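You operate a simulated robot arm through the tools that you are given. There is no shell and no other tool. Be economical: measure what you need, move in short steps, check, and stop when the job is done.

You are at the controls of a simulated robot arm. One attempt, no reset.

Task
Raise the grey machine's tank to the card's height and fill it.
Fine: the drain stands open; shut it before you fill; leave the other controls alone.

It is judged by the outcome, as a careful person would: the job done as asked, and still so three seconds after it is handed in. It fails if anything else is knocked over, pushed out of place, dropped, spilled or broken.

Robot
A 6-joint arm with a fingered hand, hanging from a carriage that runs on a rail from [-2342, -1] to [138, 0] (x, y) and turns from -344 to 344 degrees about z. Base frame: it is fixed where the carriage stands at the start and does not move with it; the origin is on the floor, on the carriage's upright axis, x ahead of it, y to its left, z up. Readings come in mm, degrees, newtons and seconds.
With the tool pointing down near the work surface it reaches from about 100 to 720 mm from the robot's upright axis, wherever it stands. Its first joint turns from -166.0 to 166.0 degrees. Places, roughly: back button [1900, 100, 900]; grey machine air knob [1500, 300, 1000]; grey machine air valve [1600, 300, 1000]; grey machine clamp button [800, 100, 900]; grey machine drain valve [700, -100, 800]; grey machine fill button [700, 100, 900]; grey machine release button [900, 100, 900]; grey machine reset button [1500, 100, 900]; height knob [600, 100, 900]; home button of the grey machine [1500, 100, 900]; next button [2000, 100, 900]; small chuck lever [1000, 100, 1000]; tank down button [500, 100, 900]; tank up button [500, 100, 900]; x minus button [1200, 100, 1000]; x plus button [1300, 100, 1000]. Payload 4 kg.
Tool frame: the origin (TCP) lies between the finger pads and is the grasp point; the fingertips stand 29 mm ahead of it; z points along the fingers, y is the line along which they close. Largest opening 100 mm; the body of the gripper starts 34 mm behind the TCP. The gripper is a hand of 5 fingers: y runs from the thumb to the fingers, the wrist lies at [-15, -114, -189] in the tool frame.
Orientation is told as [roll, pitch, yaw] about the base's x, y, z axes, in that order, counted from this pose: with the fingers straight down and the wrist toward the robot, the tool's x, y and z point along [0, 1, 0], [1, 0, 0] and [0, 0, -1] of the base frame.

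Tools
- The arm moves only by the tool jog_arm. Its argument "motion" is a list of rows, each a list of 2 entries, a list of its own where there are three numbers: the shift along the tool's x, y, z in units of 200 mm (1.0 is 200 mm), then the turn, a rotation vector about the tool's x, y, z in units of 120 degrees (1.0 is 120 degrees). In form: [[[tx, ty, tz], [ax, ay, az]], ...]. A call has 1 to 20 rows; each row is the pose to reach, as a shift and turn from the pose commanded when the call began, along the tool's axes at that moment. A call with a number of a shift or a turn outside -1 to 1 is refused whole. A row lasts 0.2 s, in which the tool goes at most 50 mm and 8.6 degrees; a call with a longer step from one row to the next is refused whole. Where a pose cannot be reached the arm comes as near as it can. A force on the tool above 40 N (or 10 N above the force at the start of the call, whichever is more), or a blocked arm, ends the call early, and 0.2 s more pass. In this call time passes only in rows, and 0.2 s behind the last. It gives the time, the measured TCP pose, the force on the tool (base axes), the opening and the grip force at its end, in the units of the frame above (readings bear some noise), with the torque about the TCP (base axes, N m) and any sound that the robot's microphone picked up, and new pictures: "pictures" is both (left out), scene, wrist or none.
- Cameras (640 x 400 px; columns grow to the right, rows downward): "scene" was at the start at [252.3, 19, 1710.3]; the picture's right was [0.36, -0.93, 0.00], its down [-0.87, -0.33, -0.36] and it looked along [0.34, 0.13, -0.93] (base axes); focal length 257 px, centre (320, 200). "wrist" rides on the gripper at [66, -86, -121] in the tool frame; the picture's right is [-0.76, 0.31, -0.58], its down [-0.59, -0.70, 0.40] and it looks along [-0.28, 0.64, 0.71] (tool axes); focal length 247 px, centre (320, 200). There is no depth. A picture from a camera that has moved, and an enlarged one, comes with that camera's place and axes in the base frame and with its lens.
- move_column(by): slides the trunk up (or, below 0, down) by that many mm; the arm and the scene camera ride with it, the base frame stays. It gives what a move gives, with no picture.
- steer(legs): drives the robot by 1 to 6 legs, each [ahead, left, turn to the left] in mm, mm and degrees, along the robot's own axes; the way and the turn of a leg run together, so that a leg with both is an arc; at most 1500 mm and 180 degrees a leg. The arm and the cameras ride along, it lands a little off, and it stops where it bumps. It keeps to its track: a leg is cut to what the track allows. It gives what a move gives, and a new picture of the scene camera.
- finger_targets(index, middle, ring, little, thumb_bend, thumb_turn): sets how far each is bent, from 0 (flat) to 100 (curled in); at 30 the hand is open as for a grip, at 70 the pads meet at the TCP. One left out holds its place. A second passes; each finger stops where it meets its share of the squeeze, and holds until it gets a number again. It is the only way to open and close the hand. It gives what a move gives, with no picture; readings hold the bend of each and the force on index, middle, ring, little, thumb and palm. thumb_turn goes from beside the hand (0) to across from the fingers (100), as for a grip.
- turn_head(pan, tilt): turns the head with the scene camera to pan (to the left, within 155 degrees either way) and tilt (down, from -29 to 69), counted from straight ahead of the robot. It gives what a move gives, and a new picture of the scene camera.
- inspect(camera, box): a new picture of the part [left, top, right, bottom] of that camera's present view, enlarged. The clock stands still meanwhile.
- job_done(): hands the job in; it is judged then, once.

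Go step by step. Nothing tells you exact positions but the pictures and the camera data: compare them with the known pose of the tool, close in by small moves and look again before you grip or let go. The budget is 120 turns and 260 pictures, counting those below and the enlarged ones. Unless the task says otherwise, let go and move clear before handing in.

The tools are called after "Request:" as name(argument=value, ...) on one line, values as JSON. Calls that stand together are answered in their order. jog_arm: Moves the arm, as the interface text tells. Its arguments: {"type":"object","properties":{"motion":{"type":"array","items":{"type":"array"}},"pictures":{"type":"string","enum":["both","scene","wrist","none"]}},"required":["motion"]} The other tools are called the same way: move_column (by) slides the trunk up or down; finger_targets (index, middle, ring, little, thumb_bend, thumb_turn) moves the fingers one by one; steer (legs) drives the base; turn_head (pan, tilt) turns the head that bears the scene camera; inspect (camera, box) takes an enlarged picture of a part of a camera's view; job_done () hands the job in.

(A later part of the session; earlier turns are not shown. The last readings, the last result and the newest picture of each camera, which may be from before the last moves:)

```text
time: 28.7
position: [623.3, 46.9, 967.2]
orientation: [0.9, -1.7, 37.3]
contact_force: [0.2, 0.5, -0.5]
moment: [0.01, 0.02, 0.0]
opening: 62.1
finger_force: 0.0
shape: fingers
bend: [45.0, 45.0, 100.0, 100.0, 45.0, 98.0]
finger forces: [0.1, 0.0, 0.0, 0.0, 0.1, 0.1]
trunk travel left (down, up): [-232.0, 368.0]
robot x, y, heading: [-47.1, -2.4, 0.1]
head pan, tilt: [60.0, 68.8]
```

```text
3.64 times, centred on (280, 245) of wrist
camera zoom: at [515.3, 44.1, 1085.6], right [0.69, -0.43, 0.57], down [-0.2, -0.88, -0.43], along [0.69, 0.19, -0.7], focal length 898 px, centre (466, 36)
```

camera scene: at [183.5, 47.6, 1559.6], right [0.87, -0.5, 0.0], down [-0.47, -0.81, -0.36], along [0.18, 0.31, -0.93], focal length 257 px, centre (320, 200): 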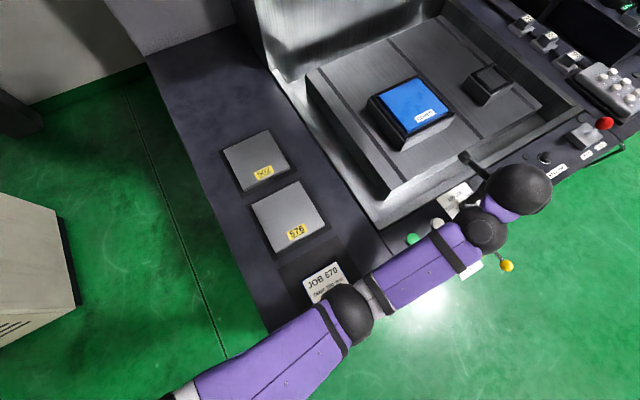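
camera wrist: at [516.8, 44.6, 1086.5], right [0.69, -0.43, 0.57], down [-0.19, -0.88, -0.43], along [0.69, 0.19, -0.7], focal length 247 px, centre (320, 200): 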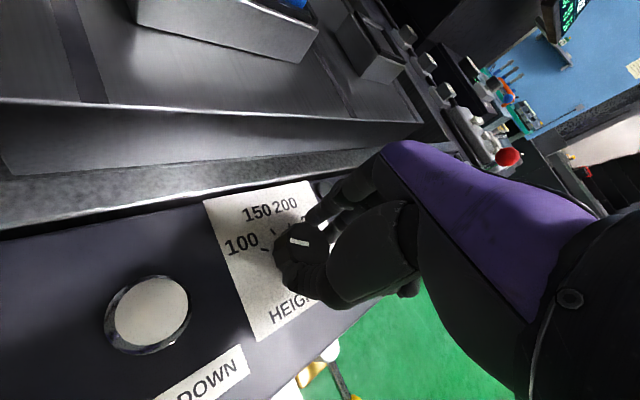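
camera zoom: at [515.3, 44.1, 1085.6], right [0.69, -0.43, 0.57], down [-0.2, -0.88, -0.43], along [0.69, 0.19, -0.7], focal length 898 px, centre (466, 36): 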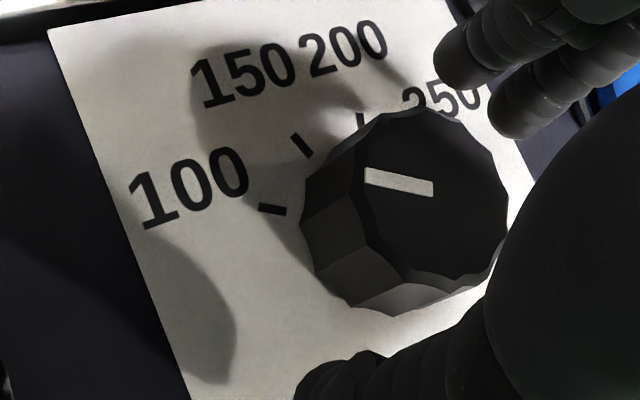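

The knob pointer lies in line with the 100 tick. Next is the drain: I raise the trunk, move the hand out to y≈-150, undo the yaw and drive ahead 70 mm.

Request:
move_column(by=120)

Request:
jog_arm(motion=[[[-0.16, -0.12, 0], [0, 0, 0.05]], [[-0.32, -0.24, 0], [0, 0, 0.1]], [[-0.48, -0.36, 0], [0, 0, 0.16]], [[-0.64, -0.48, 0], [0, 0, 0.22]], [[-0.8, -0.6, 0], [0, 0, 0.28]], [[-0.8, -0.6, 0], [0.015, 0, 0.31]]], pictures="none")

Request:
steer(legs=[[70, 0, 0]])

```text
time: 30.2
position: [622.8, 46.4, 1087.4]
orientation: [1.1, -1.8, 37.3]
contact_force: [-0.9, 0.1, 0.2]
moment: [0.01, 0.03, 0.01]
opening: 62.0
finger_force: 0.0
shape: fingers
bend: [45.0, 45.0, 100.0, 100.0, 45.0, 98.0]
finger forces: [0.0, 0.0, 0.0, 0.0, 0.0, 0.1]
trunk travel left (down, up): [-352.0, 248.0]
robot x, y, heading: [-49.9, 1.1, 0.2]
head pan, tilt: [60.0, 68.8]
```

```text
time: 31.6
position: [625.5, -152.8, 1079.8]
orientation: [1.2, 0.7, 0.1]
contact_force: [0.6, 0.1, -0.6]
moment: [0.02, 0.01, 0.02]
opening: 62.2
finger_force: 0.0
shape: fingers
bend: [45.0, 45.0, 100.0, 100.0, 45.0, 98.0]
finger forces: [0.0, 0.0, 0.0, 0.0, 0.1, 0.0]
trunk travel left (down, up): [-352.0, 248.0]
robot x, y, heading: [-46.4, 0.6, 0.3]
head pan, tilt: [60.0, 68.8]
```

```text
time: 32.6
position: [695.4, -151.5, 1081.1]
orientation: [1.3, 0.9, 0.2]
contact_force: [-0.2, 0.1, 0.2]
moment: [0.01, -0.01, 0.0]
opening: 62.1
finger_force: 0.2
shape: fingers
bend: [45.0, 45.0, 100.0, 100.0, 45.0, 98.0]
finger forces: [0.1, 0.0, 0.0, 0.1, 0.1, 0.0]
trunk travel left (down, up): [-352.0, 248.0]
robot x, y, heading: [24.7, 0.4, 0.1]
head pan, tilt: [60.0, 68.8]
camera scene: at [252.9, 47.5, 1613.5], right [0.87, -0.5, 0.0], down [-0.47, -0.81, -0.36], along [0.18, 0.31, -0.93], focal length 257 px, centre (320, 200)
```

scene: 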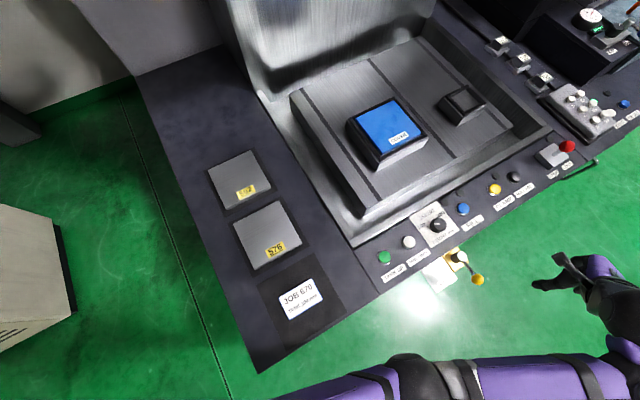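

View is clear and nothing is disturbed. I roll the hand about 35° so that the fingers point down and toward the machine, and bring it above and outside the drain ball (ball ≈(680,-135,837)).

Request:
jog_arm(motion=[[[-0.03, -0.02, 0.1], [0, 0.06, 0]], [[-0.06, -0.04, 0.2], [0, 0.12, 0]], [[-0.09, -0.06, 0.3], [0, 0.18, 0]], [[-0.12, -0.075, 0.4], [0, 0.23, 0]], [[-0.12, -0.075, 0.5], [0, 0.28, 0]]])

Request:
inspect(camera="scene", box=[380, 190, 520, 300])

```text
time: 33.8
position: [670.0, -169.9, 979.4]
orientation: [34.9, 0.7, 0.1]
contact_force: [0.5, 0.2, 0.1]
moment: [-0.02, -0.02, 0.01]
opening: 62.2
finger_force: 0.0
shape: fingers
bend: [45.0, 45.0, 100.0, 100.0, 45.0, 98.0]
finger forces: [0.0, 0.1, 0.0, 0.0, 0.1, 0.0]
out of reach, approached as far as the arm can: row 5
trunk travel left (down, up): [-352.0, 248.0]
robot x, y, heading: [25.5, -0.8, 0.3]
head pan, tilt: [60.0, 68.8]
camera scene: at [252.6, 47.7, 1613.4], right [0.87, -0.5, 0.0], down [-0.47, -0.81, -0.36], along [0.18, 0.31, -0.93], focal length 257 px, centre (320, 200)
camera wrist: at [586.7, -186.4, 1116.8], right [0.31, -0.95, 0.04], down [-0.71, -0.26, -0.65], along [0.63, 0.18, -0.76], focal length 247 px, centre (320, 200)
```

scene: 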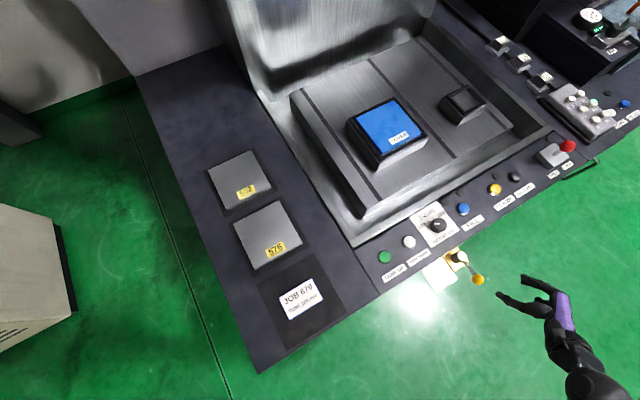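
wrist: 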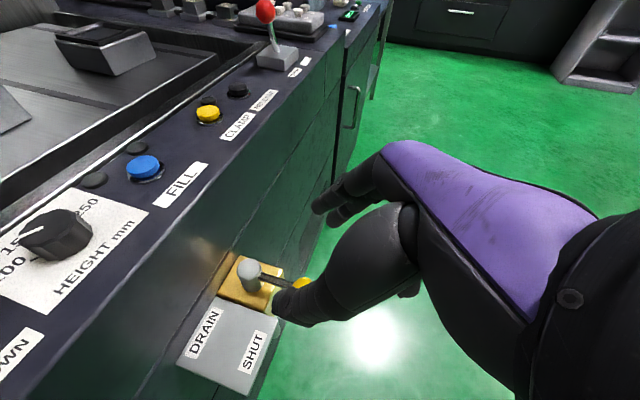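

```text
3.64 times, centred on (450, 245) of scene
camera zoom: at [252.6, 47.7, 1613.4], right [0.87, -0.5, 0.0], down [-0.47, -0.81, -0.36], along [0.18, 0.31, -0.93], focal length 936 px, centre (-153, 36)
```

zoom: 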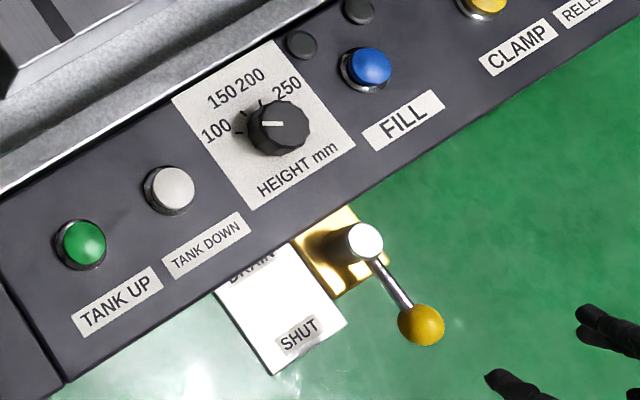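

The knob indeed shows 100. The ball is about (684,-138,832); I lower the trunk so the fingers come down just outside the ball.

Request:
move_column(by=-122)

Request:
jog_arm(motion=[[[0, 0.06, 0], [0, 0, 0]]])

Request:
inspect(camera="scene", box=[420, 210, 620, 370])

```text
time: 35.3
position: [670.1, -171.2, 857.5]
orientation: [34.9, 0.8, 0.2]
contact_force: [0.3, -0.6, -0.4]
moment: [0.0, -0.03, 0.01]
opening: 61.9
finger_force: 0.2
shape: fingers
bend: [45.0, 45.0, 100.0, 100.0, 45.0, 98.0]
finger forces: [0.0, 0.0, 0.0, 0.0, 0.0, 0.0]
trunk travel left (down, up): [-230.0, 370.0]
robot x, y, heading: [26.3, -2.5, 0.1]
head pan, tilt: [60.0, 68.8]
```

```text
time: 35.7
position: [676.5, -169.0, 858.9]
orientation: [34.7, 0.7, 0.0]
contact_force: [0.3, 0.1, 0.0]
moment: [-0.01, -0.01, 0.04]
opening: 62.3
finger_force: 0.1
shape: fingers
bend: [45.0, 45.0, 100.0, 100.0, 45.0, 98.0]
finger forces: [0.1, 0.1, 0.0, 0.0, 0.1, 0.0]
out of reach, approached as far as the arm can: row 1
trunk travel left (down, up): [-230.0, 370.0]
robot x, y, heading: [25.1, 1.5, -0.0]
head pan, tilt: [60.0, 68.8]
camera scene: at [253.0, 47.5, 1491.6], right [0.87, -0.5, 0.0], down [-0.47, -0.81, -0.36], along [0.18, 0.31, -0.93], focal length 257 px, centre (320, 200)
camera wrist: at [593.1, -184.5, 995.6], right [0.31, -0.95, 0.04], down [-0.71, -0.26, -0.65], along [0.63, 0.17, -0.76], focal length 247 px, centre (320, 200)
```

scene: 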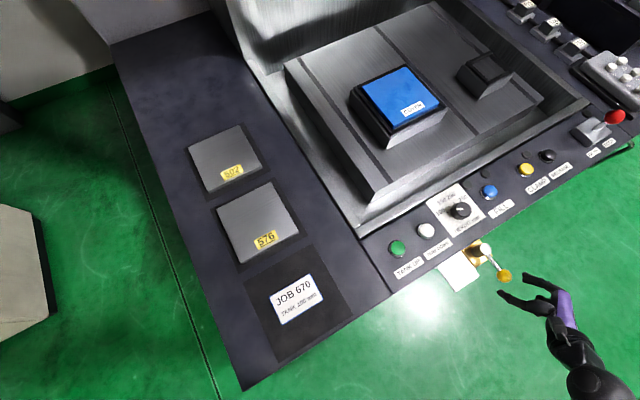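
wrist: 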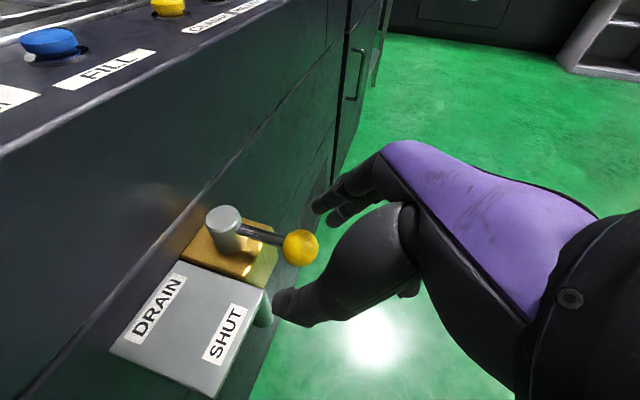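

```text
2.50 times, centred on (520, 290) of scene
camera zoom: at [253.0, 47.5, 1491.6], right [0.87, -0.5, 0.0], down [-0.47, -0.81, -0.36], along [0.18, 0.31, -0.93], focal length 643 px, centre (-180, -25)
```

zoom: 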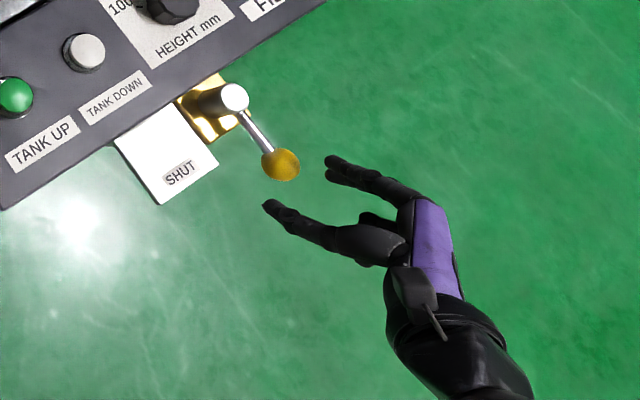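

The ball is ahead between thumb and fingers. I drive 12 mm ahead to centre it and then move in toward +y.

Request:
steer(legs=[[12, 0, 0]])

Request:
jog_arm(motion=[[[0.04, 0, 0.03], [0, 0, 0]], [[0.08, 0, 0.057], [0, 0, 0]]])

Request:
inspect(camera="scene", box=[420, 210, 620, 370])

```text
time: 36.5
position: [687.1, -170.4, 858.0]
orientation: [34.6, 0.8, -0.1]
contact_force: [0.9, -0.5, -0.1]
moment: [0.01, -0.04, 0.01]
opening: 62.4
finger_force: 0.1
shape: fingers
bend: [45.0, 45.0, 100.0, 100.0, 45.0, 98.0]
finger forces: [0.0, 0.1, 0.1, 0.1, 0.0, 0.0]
trunk travel left (down, up): [-230.0, 370.0]
robot x, y, heading: [36.7, -2.9, 0.2]
head pan, tilt: [60.0, 68.8]
camera scene: at [265.0, 47.5, 1491.6], right [0.87, -0.5, 0.0], down [-0.47, -0.81, -0.36], along [0.18, 0.31, -0.93], focal length 257 px, centre (320, 200)
```

scene: 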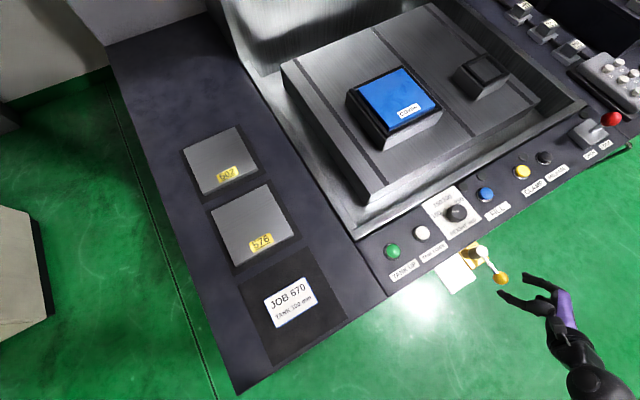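

```text
time: 37.1
position: [694.3, -154.6, 854.4]
orientation: [34.9, 0.9, 0.2]
contact_force: [-0.1, -0.9, 0.6]
moment: [0.02, -0.01, -0.01]
opening: 62.1
finger_force: 0.0
shape: fingers
bend: [45.0, 45.0, 100.0, 100.0, 45.0, 98.0]
finger forces: [0.1, 0.0, 0.0, 0.0, 0.1, 0.0]
out of reach, approached as far as the arm can: row 1, 2
trunk travel left (down, up): [-230.0, 370.0]
robot x, y, heading: [37.0, -1.9, 0.3]
head pan, tilt: [60.0, 68.8]
camera scene: at [264.9, 47.5, 1491.5], right [0.87, -0.5, 0.0], down [-0.47, -0.81, -0.36], along [0.18, 0.31, -0.93], focal length 257 px, centre (320, 200)
camera wrist: at [611.9, -169.9, 991.9], right [0.31, -0.95, 0.04], down [-0.71, -0.26, -0.65], along [0.63, 0.18, -0.76], focal length 247 px, centre (320, 200)
```

scene: 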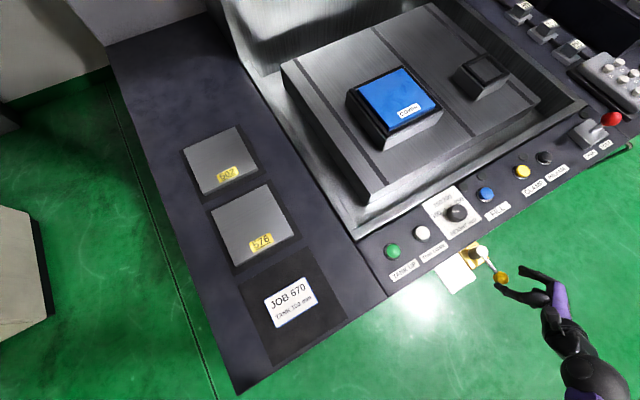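
wrist: 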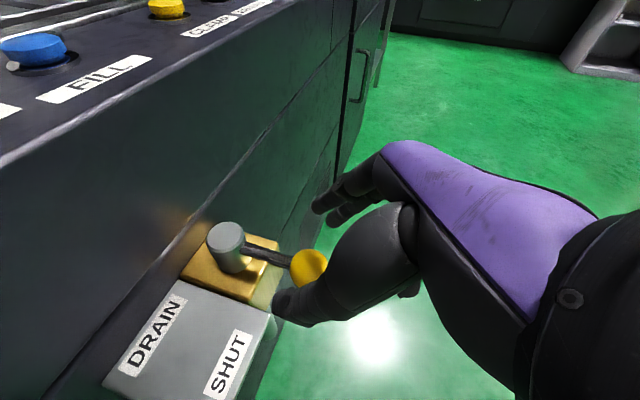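

```text
2.50 times, centred on (520, 290) of scene
camera zoom: at [264.9, 47.5, 1491.5], right [0.87, -0.5, 0.0], down [-0.47, -0.81, -0.36], along [0.18, 0.31, -0.93], focal length 643 px, centre (-180, -25)
```

zoom: 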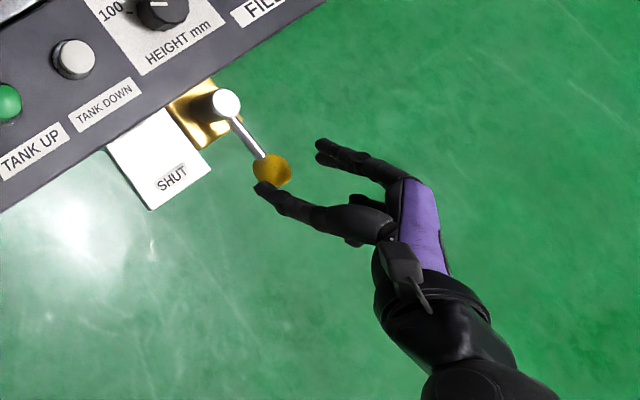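

The ball is between thumb and fingers. I now sweep the fingers toward -x to start turning the lever.

Request:
jog_arm(motion=[[[0, -0.08, 0], [0, 0, 0]], [[0.004, -0.16, 0.003], [0, 0, 0]], [[0.015, -0.21, 0.01], [0, 0, 0]], [[0.025, -0.26, 0.017], [0, 0, 0]], [[0.037, -0.3, 0.025], [0, 0, 0]], [[0.049, -0.34, 0.034], [0, 0, 0]]])

Request:
inspect(camera="scene", box=[400, 210, 600, 370])

```text
time: 38.5
position: [625.4, -142.0, 855.8]
orientation: [34.7, 0.9, -0.1]
contact_force: [0.3, -0.4, -0.1]
moment: [-0.02, 0.01, 0.02]
opening: 62.4
finger_force: 0.1
shape: fingers
bend: [45.0, 45.0, 100.0, 100.0, 45.0, 98.0]
finger forces: [0.1, 0.0, 0.0, 0.0, 0.1, 0.1]
out of reach, approached as far as the arm can: row 1, 2, 3
trunk travel left (down, up): [-230.0, 370.0]
robot x, y, heading: [37.9, -1.3, 0.0]
head pan, tilt: [60.0, 68.8]
camera scene: at [264.9, 47.5, 1491.5], right [0.87, -0.5, 0.0], down [-0.47, -0.81, -0.36], along [0.18, 0.31, -0.93], focal length 257 px, centre (320, 200)
camera wrist: at [543.4, -157.4, 993.3], right [0.31, -0.95, 0.04], down [-0.71, -0.26, -0.65], along [0.63, 0.17, -0.76], focal length 247 px, centre (320, 200)
```

scene: 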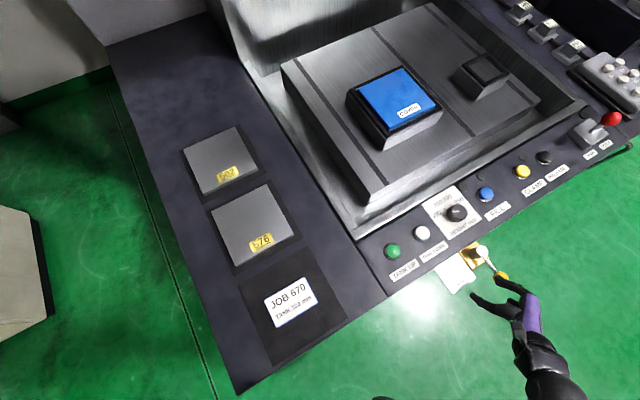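
wrist: 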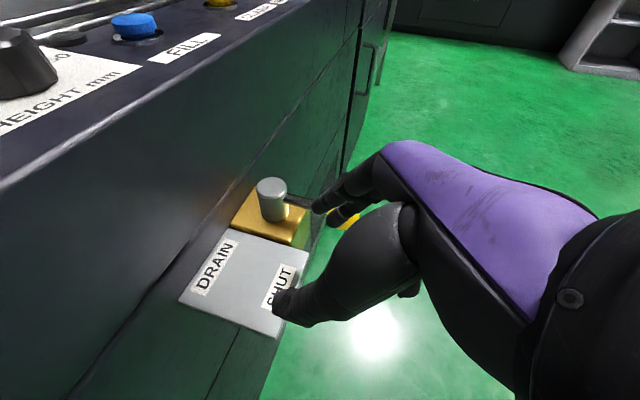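

```text
2.50 times, centred on (500, 290) of scene
camera zoom: at [264.9, 47.5, 1491.5], right [0.87, -0.5, 0.0], down [-0.47, -0.81, -0.36], along [0.18, 0.31, -0.93], focal length 643 px, centre (-130, -25)
```

zoom: 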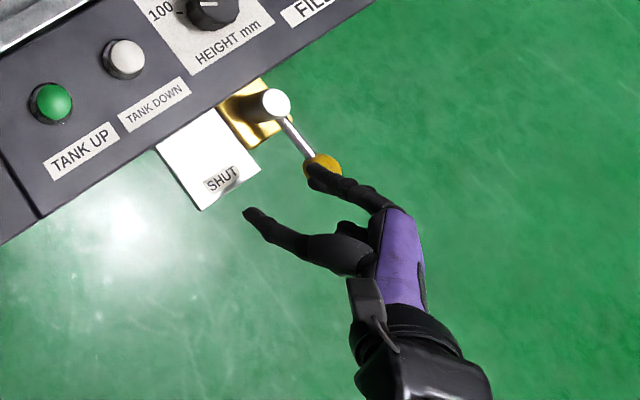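

The fingers passed just above the ball; it sits lower than I estimated (z≈810). I go back, lower about 25 mm and look again.

Request:
jog_arm(motion=[[[0, 0.16, 0], [0, 0, 0]], [[-0.03, 0.3, -0.02], [0, 0, 0]], [[-0.049, 0.34, -0.034], [0, 0, 0]]], pictures="none")

Request:
move_column(by=-26)

Request:
inspect(camera="wrist", box=[160, 150, 400, 350])

Request:
inspect(camera="scene", box=[420, 210, 620, 370])

```text
time: 39.3
position: [695.6, -153.8, 852.9]
orientation: [34.6, 0.8, -0.1]
contact_force: [-0.6, 0.4, -0.2]
moment: [-0.01, -0.01, 0.02]
opening: 62.4
finger_force: 0.0
shape: fingers
bend: [45.0, 45.0, 100.0, 100.0, 45.0, 98.0]
finger forces: [0.0, 0.1, 0.0, 0.1, 0.0, 0.1]
trunk travel left (down, up): [-230.0, 370.0]
robot x, y, heading: [36.7, -1.1, -0.1]
head pan, tilt: [60.0, 68.8]
```

```text
time: 40.0
position: [694.4, -154.5, 827.3]
orientation: [34.7, 0.7, 0.0]
contact_force: [0.6, 0.3, 0.1]
moment: [0.02, 0.01, 0.0]
opening: 62.1
finger_force: 0.1
shape: fingers
bend: [45.0, 45.0, 100.0, 100.0, 45.0, 98.0]
finger forces: [0.0, 0.0, 0.0, 0.1, 0.0, 0.1]
trunk travel left (down, up): [-204.0, 396.0]
robot x, y, heading: [34.9, -2.2, -0.0]
head pan, tilt: [60.0, 68.8]
```

```text
2.00 times, centred on (280, 250) of wrist
camera zoom: at [612.0, -169.3, 965.7], right [0.31, -0.95, 0.04], down [-0.71, -0.26, -0.65], along [0.63, 0.17, -0.76], focal length 494 px, centre (400, 100)
```

zoom: 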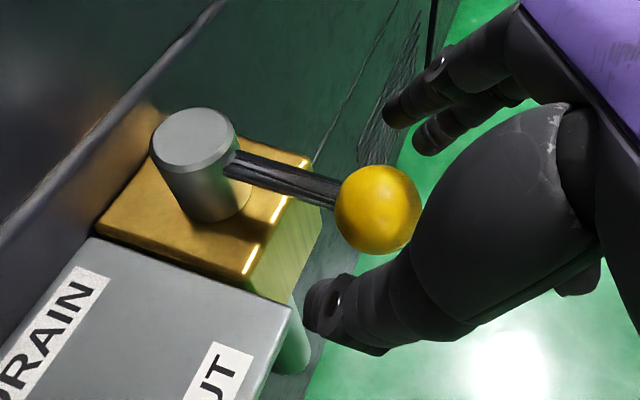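

```text
2.50 times, centred on (520, 290) of scene
camera zoom: at [264.9, 47.5, 1465.5], right [0.87, -0.5, 0.0], down [-0.47, -0.81, -0.36], along [0.18, 0.31, -0.93], focal length 643 px, centre (-180, -25)
```

zoom: 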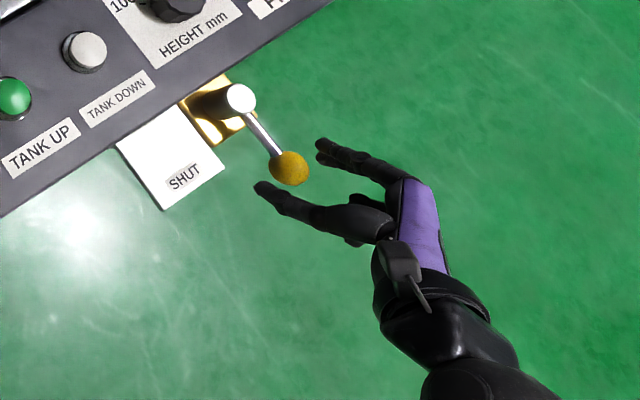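

Now the ball lies clearly between thumb and fingers. I sweep toward -x again along the arc.

Request:
jog_arm(motion=[[[0, -0.08, -0.01], [0, 0, 0]], [[0.004, -0.16, -0.01], [0, 0, 0]], [[0.01, -0.21, 0], [0, 0, 0]], [[0.02, -0.26, 0], [0, 0, 0]], [[0.03, -0.3, 0.01], [0, 0, 0]], [[0.04, -0.34, 0.015], [0, 0, 0]]])

Request:
inspect(camera="scene", box=[400, 210, 600, 370])

```text
time: 41.4
position: [626.4, -146.9, 832.3]
orientation: [34.6, 0.8, 0.0]
contact_force: [0.4, -3.6, 1.4]
moment: [-0.08, -0.04, -0.11]
opening: 62.5
finger_force: 2.2
shape: fingers
bend: [45.0, 43.0, 100.0, 100.0, 45.0, 98.0]
finger forces: [0.2, 3.9, 0.0, 0.1, 0.0, 0.1]
trunk travel left (down, up): [-204.0, 396.0]
robot x, y, heading: [34.9, -0.3, 0.2]
head pan, tilt: [60.0, 68.8]
camera scene: at [265.0, 47.0, 1465.6], right [0.87, -0.5, 0.0], down [-0.47, -0.81, -0.36], along [0.18, 0.31, -0.93], focal length 257 px, centre (320, 200)
camera wrist: at [544.0, -161.8, 969.2], right [0.31, -0.95, 0.04], down [-0.71, -0.26, -0.65], along [0.63, 0.17, -0.76], focal length 247 px, centre (320, 200)
```

scene: 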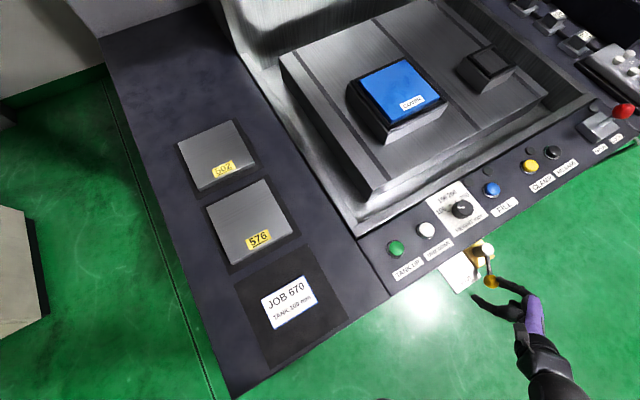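
wrist: 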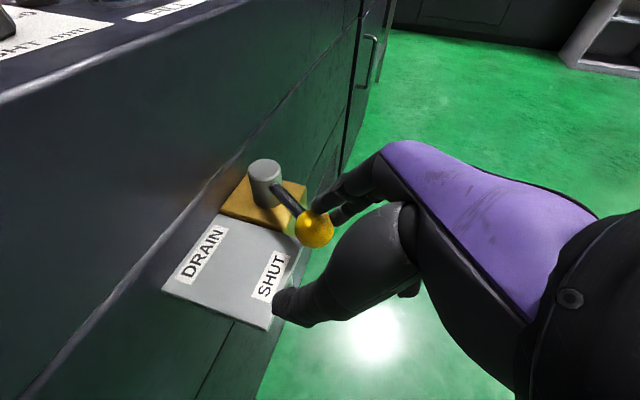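

```text
2.50 times, centred on (500, 290) of scene
camera zoom: at [265.0, 47.0, 1465.6], right [0.87, -0.5, 0.0], down [-0.47, -0.81, -0.36], along [0.18, 0.31, -0.93], focal length 643 px, centre (-130, -25)
```

zoom: 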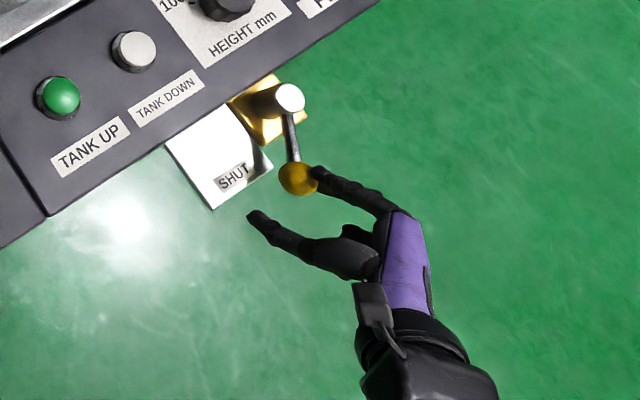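

The lever is turning and follows the fingers. I continue along the arc, lifting slightly to clear the plate.

Request:
jog_arm(motion=[[[0.025, -0.05, 0.008], [0, 0, 0]], [[0.05, -0.1, 0.016], [0, 0, 0]], [[0.08, -0.14, 0.03], [0, 0, 0]], [[0.115, -0.175, 0.044], [0, 0, 0]], [[0.14, -0.2, 0.055], [0, 0, 0]], [[0.166, -0.215, 0.067], [0, 0, 0]]])

Request:
inspect(camera="scene", box=[400, 210, 600, 370])

```text
time: 42.8
position: [597.8, -114.5, 828.6]
orientation: [34.6, 0.7, 0.0]
contact_force: [-2.7, -4.4, 12.6]
moment: [0.14, -0.36, -0.13]
opening: 60.3
finger_force: 6.2
shape: fingers
bend: [46.0, 45.0, 100.0, 100.0, 45.0, 98.0]
finger forces: [10.4, 1.5, 0.0, 0.0, 0.1, 0.0]
out of reach, approached as far as the arm can: row 3, 4, 5, 6
trunk travel left (down, up): [-204.0, 396.0]
robot x, y, heading: [37.8, 2.0, 0.1]
head pan, tilt: [60.0, 68.8]
camera scene: at [265.1, 46.9, 1465.7], right [0.87, -0.5, 0.0], down [-0.47, -0.81, -0.36], along [0.18, 0.31, -0.93], focal length 257 px, centre (320, 200)
camera wrist: at [515.1, -128.8, 965.9], right [0.31, -0.95, 0.04], down [-0.71, -0.26, -0.65], along [0.63, 0.17, -0.75], focal length 247 px, centre (320, 200)
```

scene: 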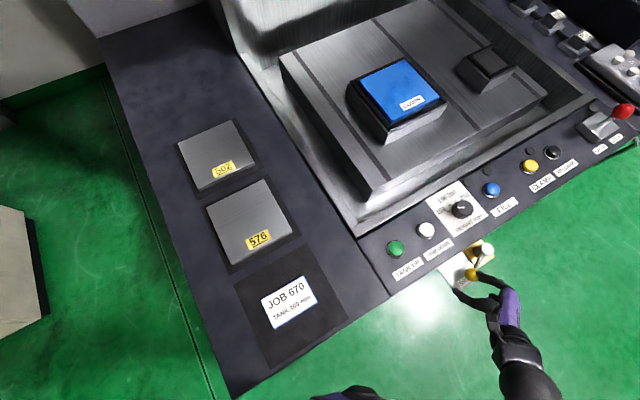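
wrist: 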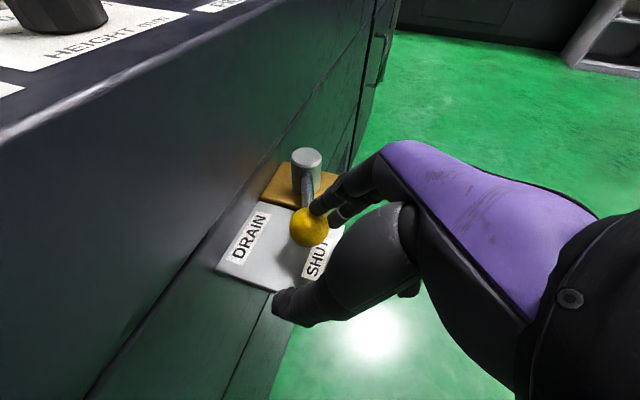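

```text
2.50 times, centred on (500, 290) of scene
camera zoom: at [265.1, 46.9, 1465.7], right [0.87, -0.5, 0.0], down [-0.47, -0.81, -0.36], along [0.18, 0.31, -0.93], focal length 643 px, centre (-130, -25)
```

zoom: 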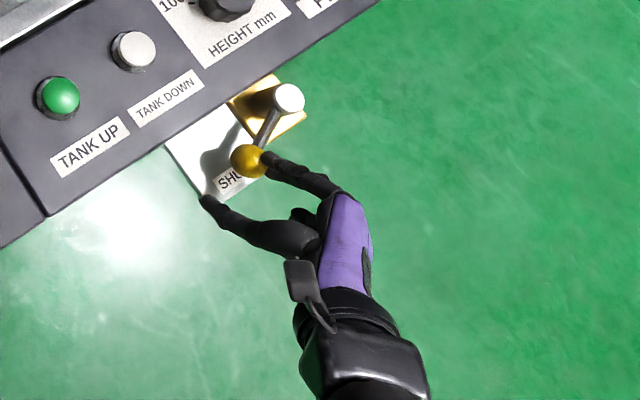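

The lever has turned roughly 60°; the arm is at its near limit. I back out of the ball in -y, close the fingers to a bundle, and drive back 60 mm to regain reach for pushing toward +y.

Request:
jog_arm(motion=[[[-0.03, 0, -0.06], [0, 0, 0]], [[-0.095, 0, -0.16], [0, 0, 0]], [[-0.2, 0, -0.3], [0, 0, 0]]], pictures="none")

Request:
finger_targets(index=62, middle=62, thumb_bend=62)

Request:
steer(legs=[[-60, 0, 0]])

```text
time: 43.6
position: [607.8, -183.7, 846.6]
orientation: [34.6, 0.8, -0.1]
contact_force: [-0.3, -0.3, 0.0]
moment: [0.01, -0.05, 0.0]
opening: 62.2
finger_force: 0.1
shape: fingers
bend: [45.0, 45.0, 100.0, 100.0, 45.0, 98.0]
finger forces: [0.0, 0.0, 0.1, 0.0, 0.1, 0.1]
out of reach, approached as far as the arm can: row 1, 2, 3
trunk travel left (down, up): [-204.0, 396.0]
robot x, y, heading: [41.0, 2.3, -0.1]
head pan, tilt: [60.0, 68.8]
```

```text
time: 44.6
position: [608.2, -182.9, 846.1]
orientation: [34.7, 0.8, 0.0]
contact_force: [0.2, -0.6, 1.0]
moment: [0.03, 0.0, 0.0]
opening: 20.8
finger_force: 0.1
shape: fingers
bend: [62.0, 62.0, 100.0, 100.0, 62.0, 98.0]
finger forces: [0.1, 0.0, 0.0, 0.1, 0.1, 0.0]
trunk travel left (down, up): [-204.0, 396.0]
robot x, y, heading: [34.7, -3.4, 0.0]
head pan, tilt: [60.0, 68.8]
```

```text
time: 45.6
position: [546.9, -182.1, 846.1]
orientation: [34.8, 0.7, 0.0]
contact_force: [-0.2, -0.5, -0.4]
moment: [0.02, -0.04, -0.03]
opening: 20.9
finger_force: 0.0
shape: fingers
bend: [62.0, 62.0, 100.0, 100.0, 62.0, 98.0]
finger forces: [0.0, 0.0, 0.1, 0.1, 0.0, 0.1]
trunk travel left (down, up): [-204.0, 396.0]
robot x, y, heading: [-22.4, 1.2, 0.1]
head pan, tilt: [60.0, 68.8]
camera scene: at [204.6, 47.5, 1465.4], right [0.87, -0.5, 0.0], down [-0.47, -0.81, -0.36], along [0.18, 0.31, -0.93], focal length 257 px, centre (320, 200)
```

scene: 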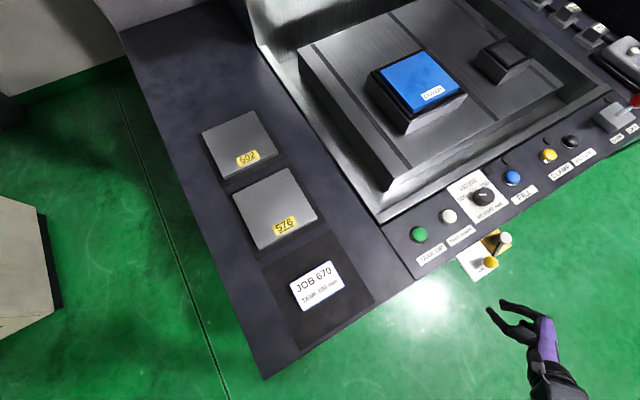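

The lever is now about 30° short of closed. I position the finger bundle just outside the ball.

Request:
jog_arm(motion=[[[0.03, 0.15, 0.03], [0, 0, 0]], [[0.12, 0.3, 0.13], [0, 0, 0]]])

Request:
inspect(camera="scene", box=[420, 210, 620, 370])

```text
time: 46.2
position: [609.1, -145.5, 837.2]
orientation: [34.7, 0.6, -0.1]
contact_force: [-0.4, -0.5, -0.6]
moment: [0.01, 0.02, 0.02]
opening: 20.9
finger_force: 0.1
shape: fingers
bend: [62.0, 62.0, 100.0, 100.0, 62.0, 98.0]
finger forces: [0.0, 0.1, 0.0, 0.1, 0.0, 0.0]
trunk travel left (down, up): [-204.0, 396.0]
robot x, y, heading: [-22.6, 0.3, 0.3]
head pan, tilt: [60.0, 68.8]
camera scene: at [205.2, 47.5, 1465.6], right [0.87, -0.5, 0.0], down [-0.47, -0.81, -0.36], along [0.18, 0.31, -0.93], focal length 257 px, centre (320, 200)
camera wrist: at [526.1, -161.2, 974.6], right [0.31, -0.95, 0.04], down [-0.71, -0.26, -0.65], along [0.63, 0.17, -0.76], focal length 247 px, centre (320, 200)
```

scene: 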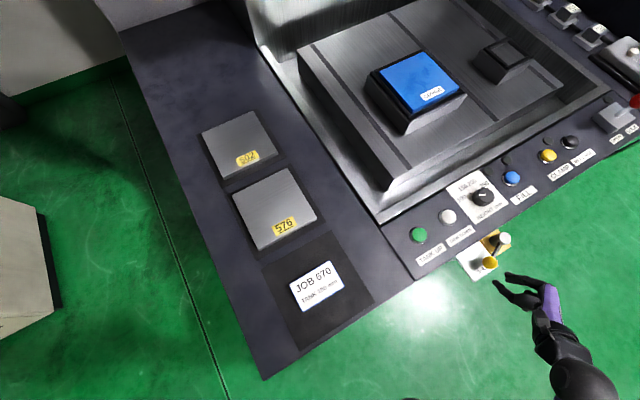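
wrist: 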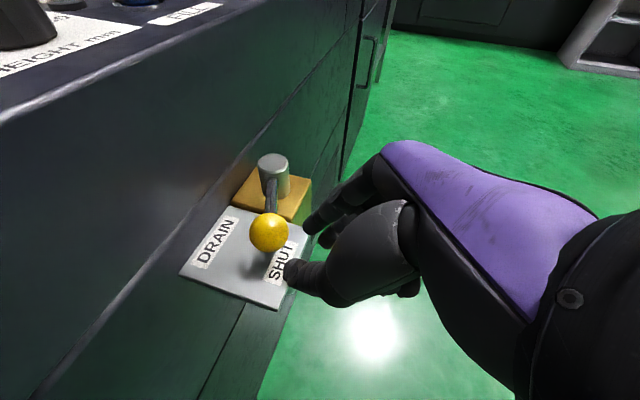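

```text
2.50 times, centred on (520, 290) of scene
camera zoom: at [205.2, 47.5, 1465.6], right [0.87, -0.5, 0.0], down [-0.47, -0.81, -0.36], along [0.18, 0.31, -0.93], focal length 643 px, centre (-180, -25)
```

zoom: 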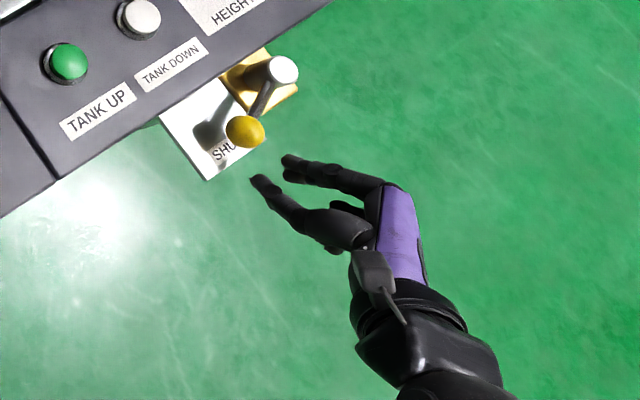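

I close the bundle fully and push toward +y.

Request:
finger_targets(index=68, middle=68, thumb_bend=68)

Request:
jog_arm(motion=[[[0.04, 0, 0.028], [0, 0, 0]], [[0.08, 0, 0.057], [0, 0, 0]], [[0.11, 0, 0.078], [0, 0, 0]], [[0.14, -0.02, 0.1], [0, 0, 0]], [[0.16, -0.03, 0.114], [0, 0, 0]]])

Request:
inspect(camera="scene", box=[420, 190, 620, 350])

```text
time: 47.2
position: [608.9, -146.8, 836.9]
orientation: [34.6, 0.9, 0.0]
contact_force: [-0.2, 0.2, 0.1]
moment: [-0.01, 0.0, 0.03]
opening: 6.5
finger_force: 0.0
shape: fingers
bend: [68.0, 68.0, 100.0, 100.0, 68.0, 98.0]
finger forces: [0.0, 0.0, 0.0, 0.0, 0.0, 0.0]
trunk travel left (down, up): [-204.0, 396.0]
robot x, y, heading: [-22.3, -1.5, -0.0]
head pan, tilt: [60.0, 68.8]
```

```text
time: 48.4
position: [600.9, -109.0, 836.5]
orientation: [34.7, 0.9, 0.0]
contact_force: [0.1, 0.0, 0.9]
moment: [-0.01, -0.01, 0.0]
opening: 6.5
finger_force: 0.0
shape: fingers
bend: [68.0, 68.0, 100.0, 100.0, 68.0, 98.0]
finger forces: [0.0, 0.0, 0.0, 0.0, 0.2, 0.0]
trunk travel left (down, up): [-204.0, 396.0]
robot x, y, heading: [-20.8, 1.9, 0.1]
head pan, tilt: [60.0, 68.8]
camera scene: at [204.9, 47.5, 1465.5], right [0.87, -0.5, 0.0], down [-0.47, -0.81, -0.36], along [0.18, 0.31, -0.93], focal length 257 px, centre (320, 200)
camera wrist: at [519.0, -123.0, 974.2], right [0.31, -0.95, 0.04], down [-0.71, -0.26, -0.65], along [0.63, 0.17, -0.76], focal length 247 px, centre (320, 200)
```

scene: 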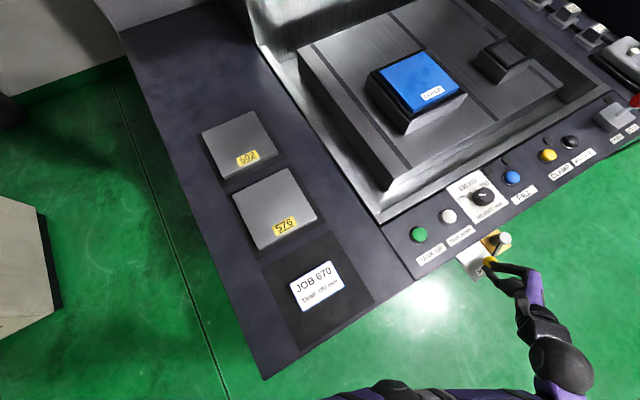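
wrist: 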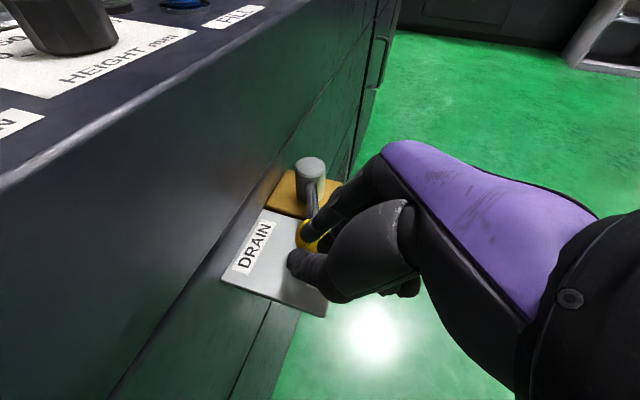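

```text
2.50 times, centred on (520, 270) of scene
camera zoom: at [204.9, 47.5, 1465.5], right [0.87, -0.5, 0.0], down [-0.47, -0.81, -0.36], along [0.18, 0.31, -0.93], focal length 643 px, centre (-180, 25)
```

zoom: 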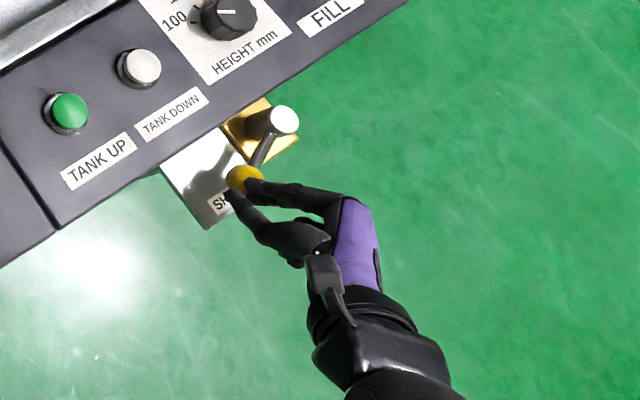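

The curled tips rode over the ball without force. I back out, lower 15 mm and push again.

Request:
jog_arm(motion=[[[-0.08, 0.02, -0.057], [0, 0, 0]], [[-0.17, 0.05, -0.12], [0, 0, 0]]], pictures="none")

Request:
move_column(by=-15)

Request:
jog_arm(motion=[[[0.04, 0, 0.028], [0, 0, 0]], [[0.08, 0, 0.057], [0, 0, 0]], [[0.11, 0, 0.078], [0, 0, 0]], [[0.14, -0.02, 0.1], [0, 0, 0]], [[0.16, -0.03, 0.114], [0, 0, 0]]])

Request:
inspect(camera="scene", box=[420, 190, 620, 350])

```text
time: 49.0
position: [611.9, -151.5, 838.1]
orientation: [34.6, 0.8, -0.1]
contact_force: [0.4, -0.6, 0.4]
moment: [0.0, 0.02, -0.03]
opening: 6.2
finger_force: 0.1
shape: fingers
bend: [68.0, 68.0, 100.0, 100.0, 68.0, 98.0]
finger forces: [0.1, 0.1, 0.0, 0.0, 0.0, 0.1]
trunk travel left (down, up): [-204.0, 396.0]
robot x, y, heading: [-22.7, -0.8, 0.2]
head pan, tilt: [60.0, 68.8]
```

```text
time: 49.6
position: [611.5, -151.3, 822.8]
orientation: [34.7, 0.8, -0.1]
contact_force: [-0.4, -0.4, -0.7]
moment: [-0.01, 0.04, 0.0]
opening: 6.5
finger_force: 0.0
shape: fingers
bend: [68.0, 68.0, 100.0, 100.0, 68.0, 98.0]
finger forces: [0.1, 0.1, 0.0, 0.0, 0.1, 0.0]
trunk travel left (down, up): [-189.0, 411.0]
robot x, y, heading: [-19.9, -1.1, 0.0]
head pan, tilt: [60.0, 68.8]
```

```text
time: 50.8
position: [605.6, -110.8, 821.7]
orientation: [34.7, 0.8, 0.1]
contact_force: [-1.0, -1.4, 1.9]
moment: [-0.01, -0.03, 0.01]
opening: 4.5
finger_force: 1.1
shape: fingers
bend: [69.0, 68.0, 100.0, 100.0, 68.0, 98.0]
finger forces: [2.4, 0.0, 0.1, 0.0, 0.0, 0.0]
trunk travel left (down, up): [-189.0, 411.0]
robot x, y, heading: [-21.9, -1.9, 0.1]
head pan, tilt: [60.0, 68.8]
camera scene: at [205.0, 47.2, 1450.6], right [0.87, -0.5, 0.0], down [-0.47, -0.81, -0.36], along [0.18, 0.31, -0.93], focal length 257 px, centre (320, 200)
camera wrist: at [522.4, -125.9, 958.6], right [0.31, -0.95, 0.04], down [-0.71, -0.26, -0.65], along [0.63, 0.17, -0.76], focal length 247 px, centre (320, 200)
```

scene: 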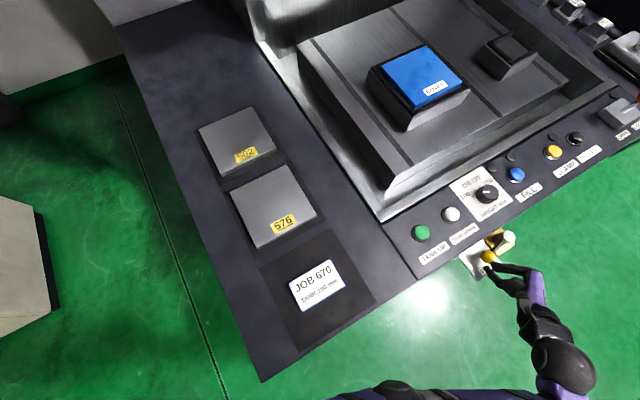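
wrist: 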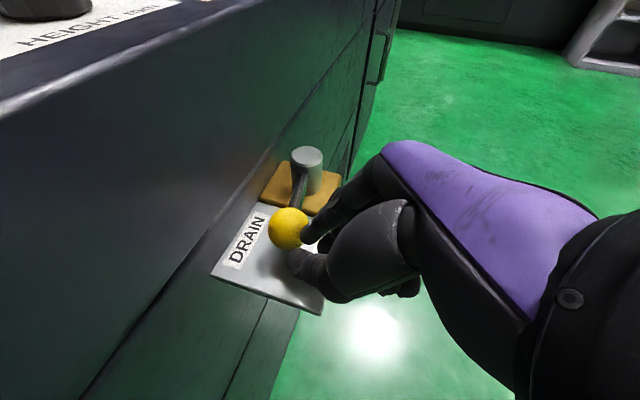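

```text
2.50 times, centred on (520, 270) of scene
camera zoom: at [205.0, 47.2, 1450.6], right [0.87, -0.5, 0.0], down [-0.47, -0.81, -0.36], along [0.18, 0.31, -0.93], focal length 643 px, centre (-180, 25)
```

zoom: 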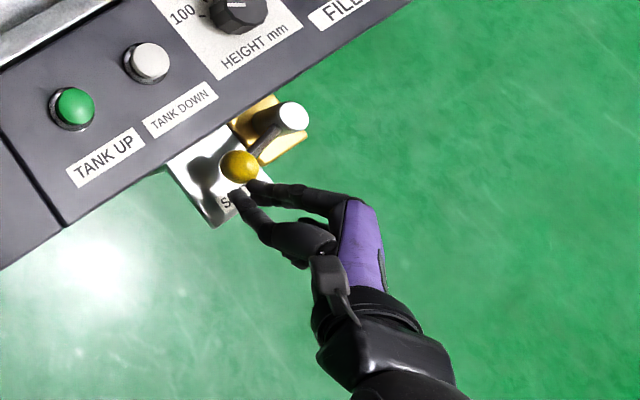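

Now the index pushes the ball. I continue toward +y until it stops.

Request:
jog_arm(motion=[[[0.03, -0.01, 0.02], [0, 0, 0]], [[0.06, -0.02, 0.042], [0, 0, 0]], [[0.09, -0.025, 0.063], [0, 0, 0]], [[0.12, -0.03, 0.084], [0, 0, 0]]])

Request:
inspect(camera="scene", box=[420, 190, 620, 350])

```text
time: 51.8
position: [599.8, -84.4, 821.8]
orientation: [34.6, 1.0, -0.1]
contact_force: [-2.7, -8.6, 0.1]
moment: [-0.19, 0.09, -0.05]
opening: 1.0
finger_force: 4.9
shape: fingers
bend: [71.0, 69.0, 100.0, 100.0, 68.0, 98.0]
finger forces: [4.0, 5.7, 0.0, 0.0, 0.0, 0.1]
trunk travel left (down, up): [-189.0, 411.0]
robot x, y, heading: [-22.8, -0.1, -0.2]
head pan, tilt: [60.0, 68.8]
camera scene: at [204.5, 46.3, 1450.3], right [0.87, -0.5, 0.0], down [-0.47, -0.81, -0.36], along [0.18, 0.31, -0.93], focal length 257 px, centre (320, 200)
camera wrist: at [516.1, -98.7, 958.1], right [0.3, -0.95, 0.04], down [-0.71, -0.26, -0.65], along [0.63, 0.17, -0.76], focal length 247 px, centre (320, 200)
```

scene: 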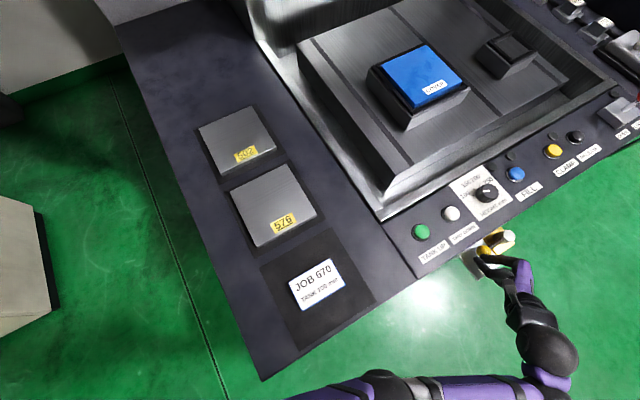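
wrist: 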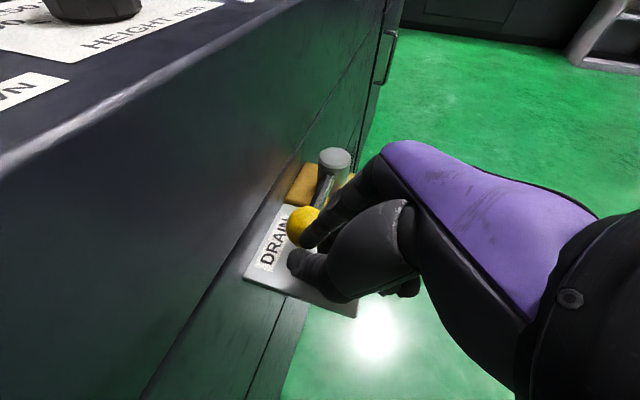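

```text
2.50 times, centred on (520, 270) of scene
camera zoom: at [204.5, 46.3, 1450.3], right [0.87, -0.5, 0.0], down [-0.47, -0.81, -0.36], along [0.18, 0.31, -0.93], focal length 643 px, centre (-180, 25)
```

zoom: 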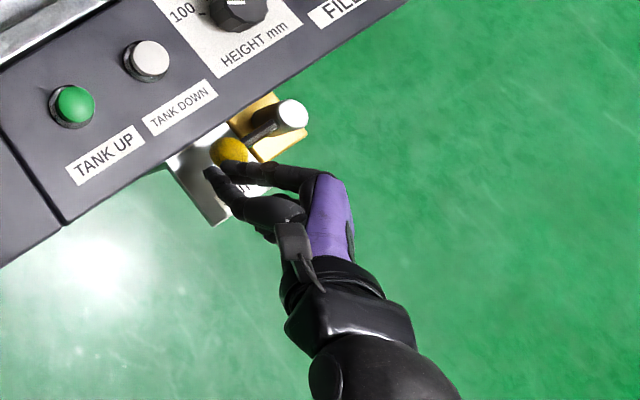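

The lever now points along -x; force is rising. I nudge a little further to be sure it is at the stop.

Request:
jog_arm(motion=[[[0.02, 0, 0.014], [0, 0, 0]], [[0.04, 0, 0.028], [0, 0, 0]], [[0.06, 0, 0.042], [0, 0, 0]]], pictures="wrist")

Request:
inspect(camera="scene", box=[460, 220, 560, 300])

```text
time: 52.6
position: [597.4, -68.4, 820.7]
orientation: [34.7, 0.8, -0.1]
contact_force: [-11.4, -9.7, 6.9]
moment: [-0.12, 0.07, -0.11]
opening: 1.2
finger_force: 8.9
shape: fingers
bend: [71.0, 73.0, 100.0, 100.0, 68.0, 98.0]
finger forces: [4.1, 14.3, 0.0, 0.0, 0.0, 0.0]
trunk travel left (down, up): [-189.0, 411.0]
robot x, y, heading: [-24.8, -1.6, 0.0]
head pan, tilt: [60.0, 68.8]
camera wrist: at [514.8, -83.3, 958.5], right [0.31, -0.95, 0.04], down [-0.71, -0.26, -0.65], along [0.63, 0.17, -0.76], focal length 247 px, centre (320, 200)
```

wrist: 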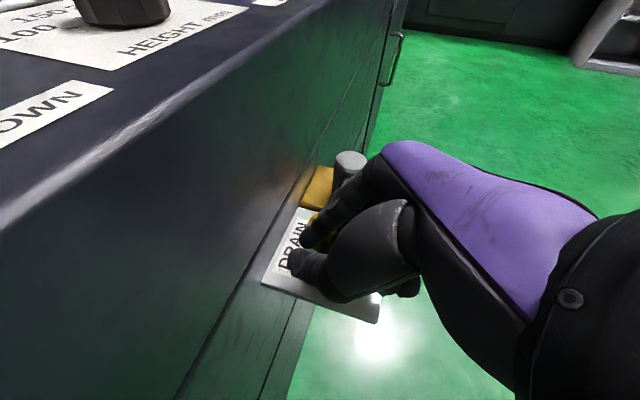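

```text
5.00 times, centred on (510, 260) of scene
camera zoom: at [203.7, 46.2, 1450.3], right [0.87, -0.5, 0.0], down [-0.47, -0.81, -0.36], along [0.18, 0.31, -0.93], focal length 1286 px, centre (-630, -100)
```

zoom: 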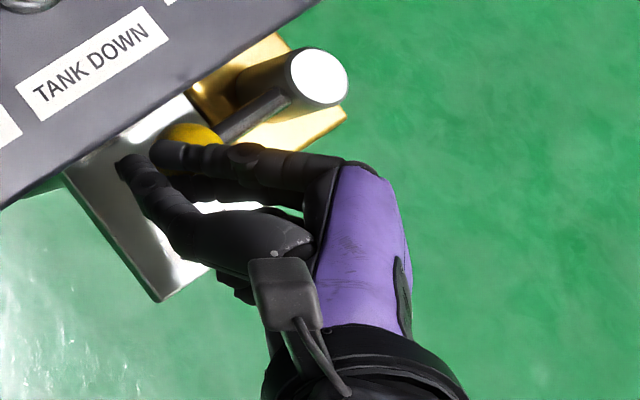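

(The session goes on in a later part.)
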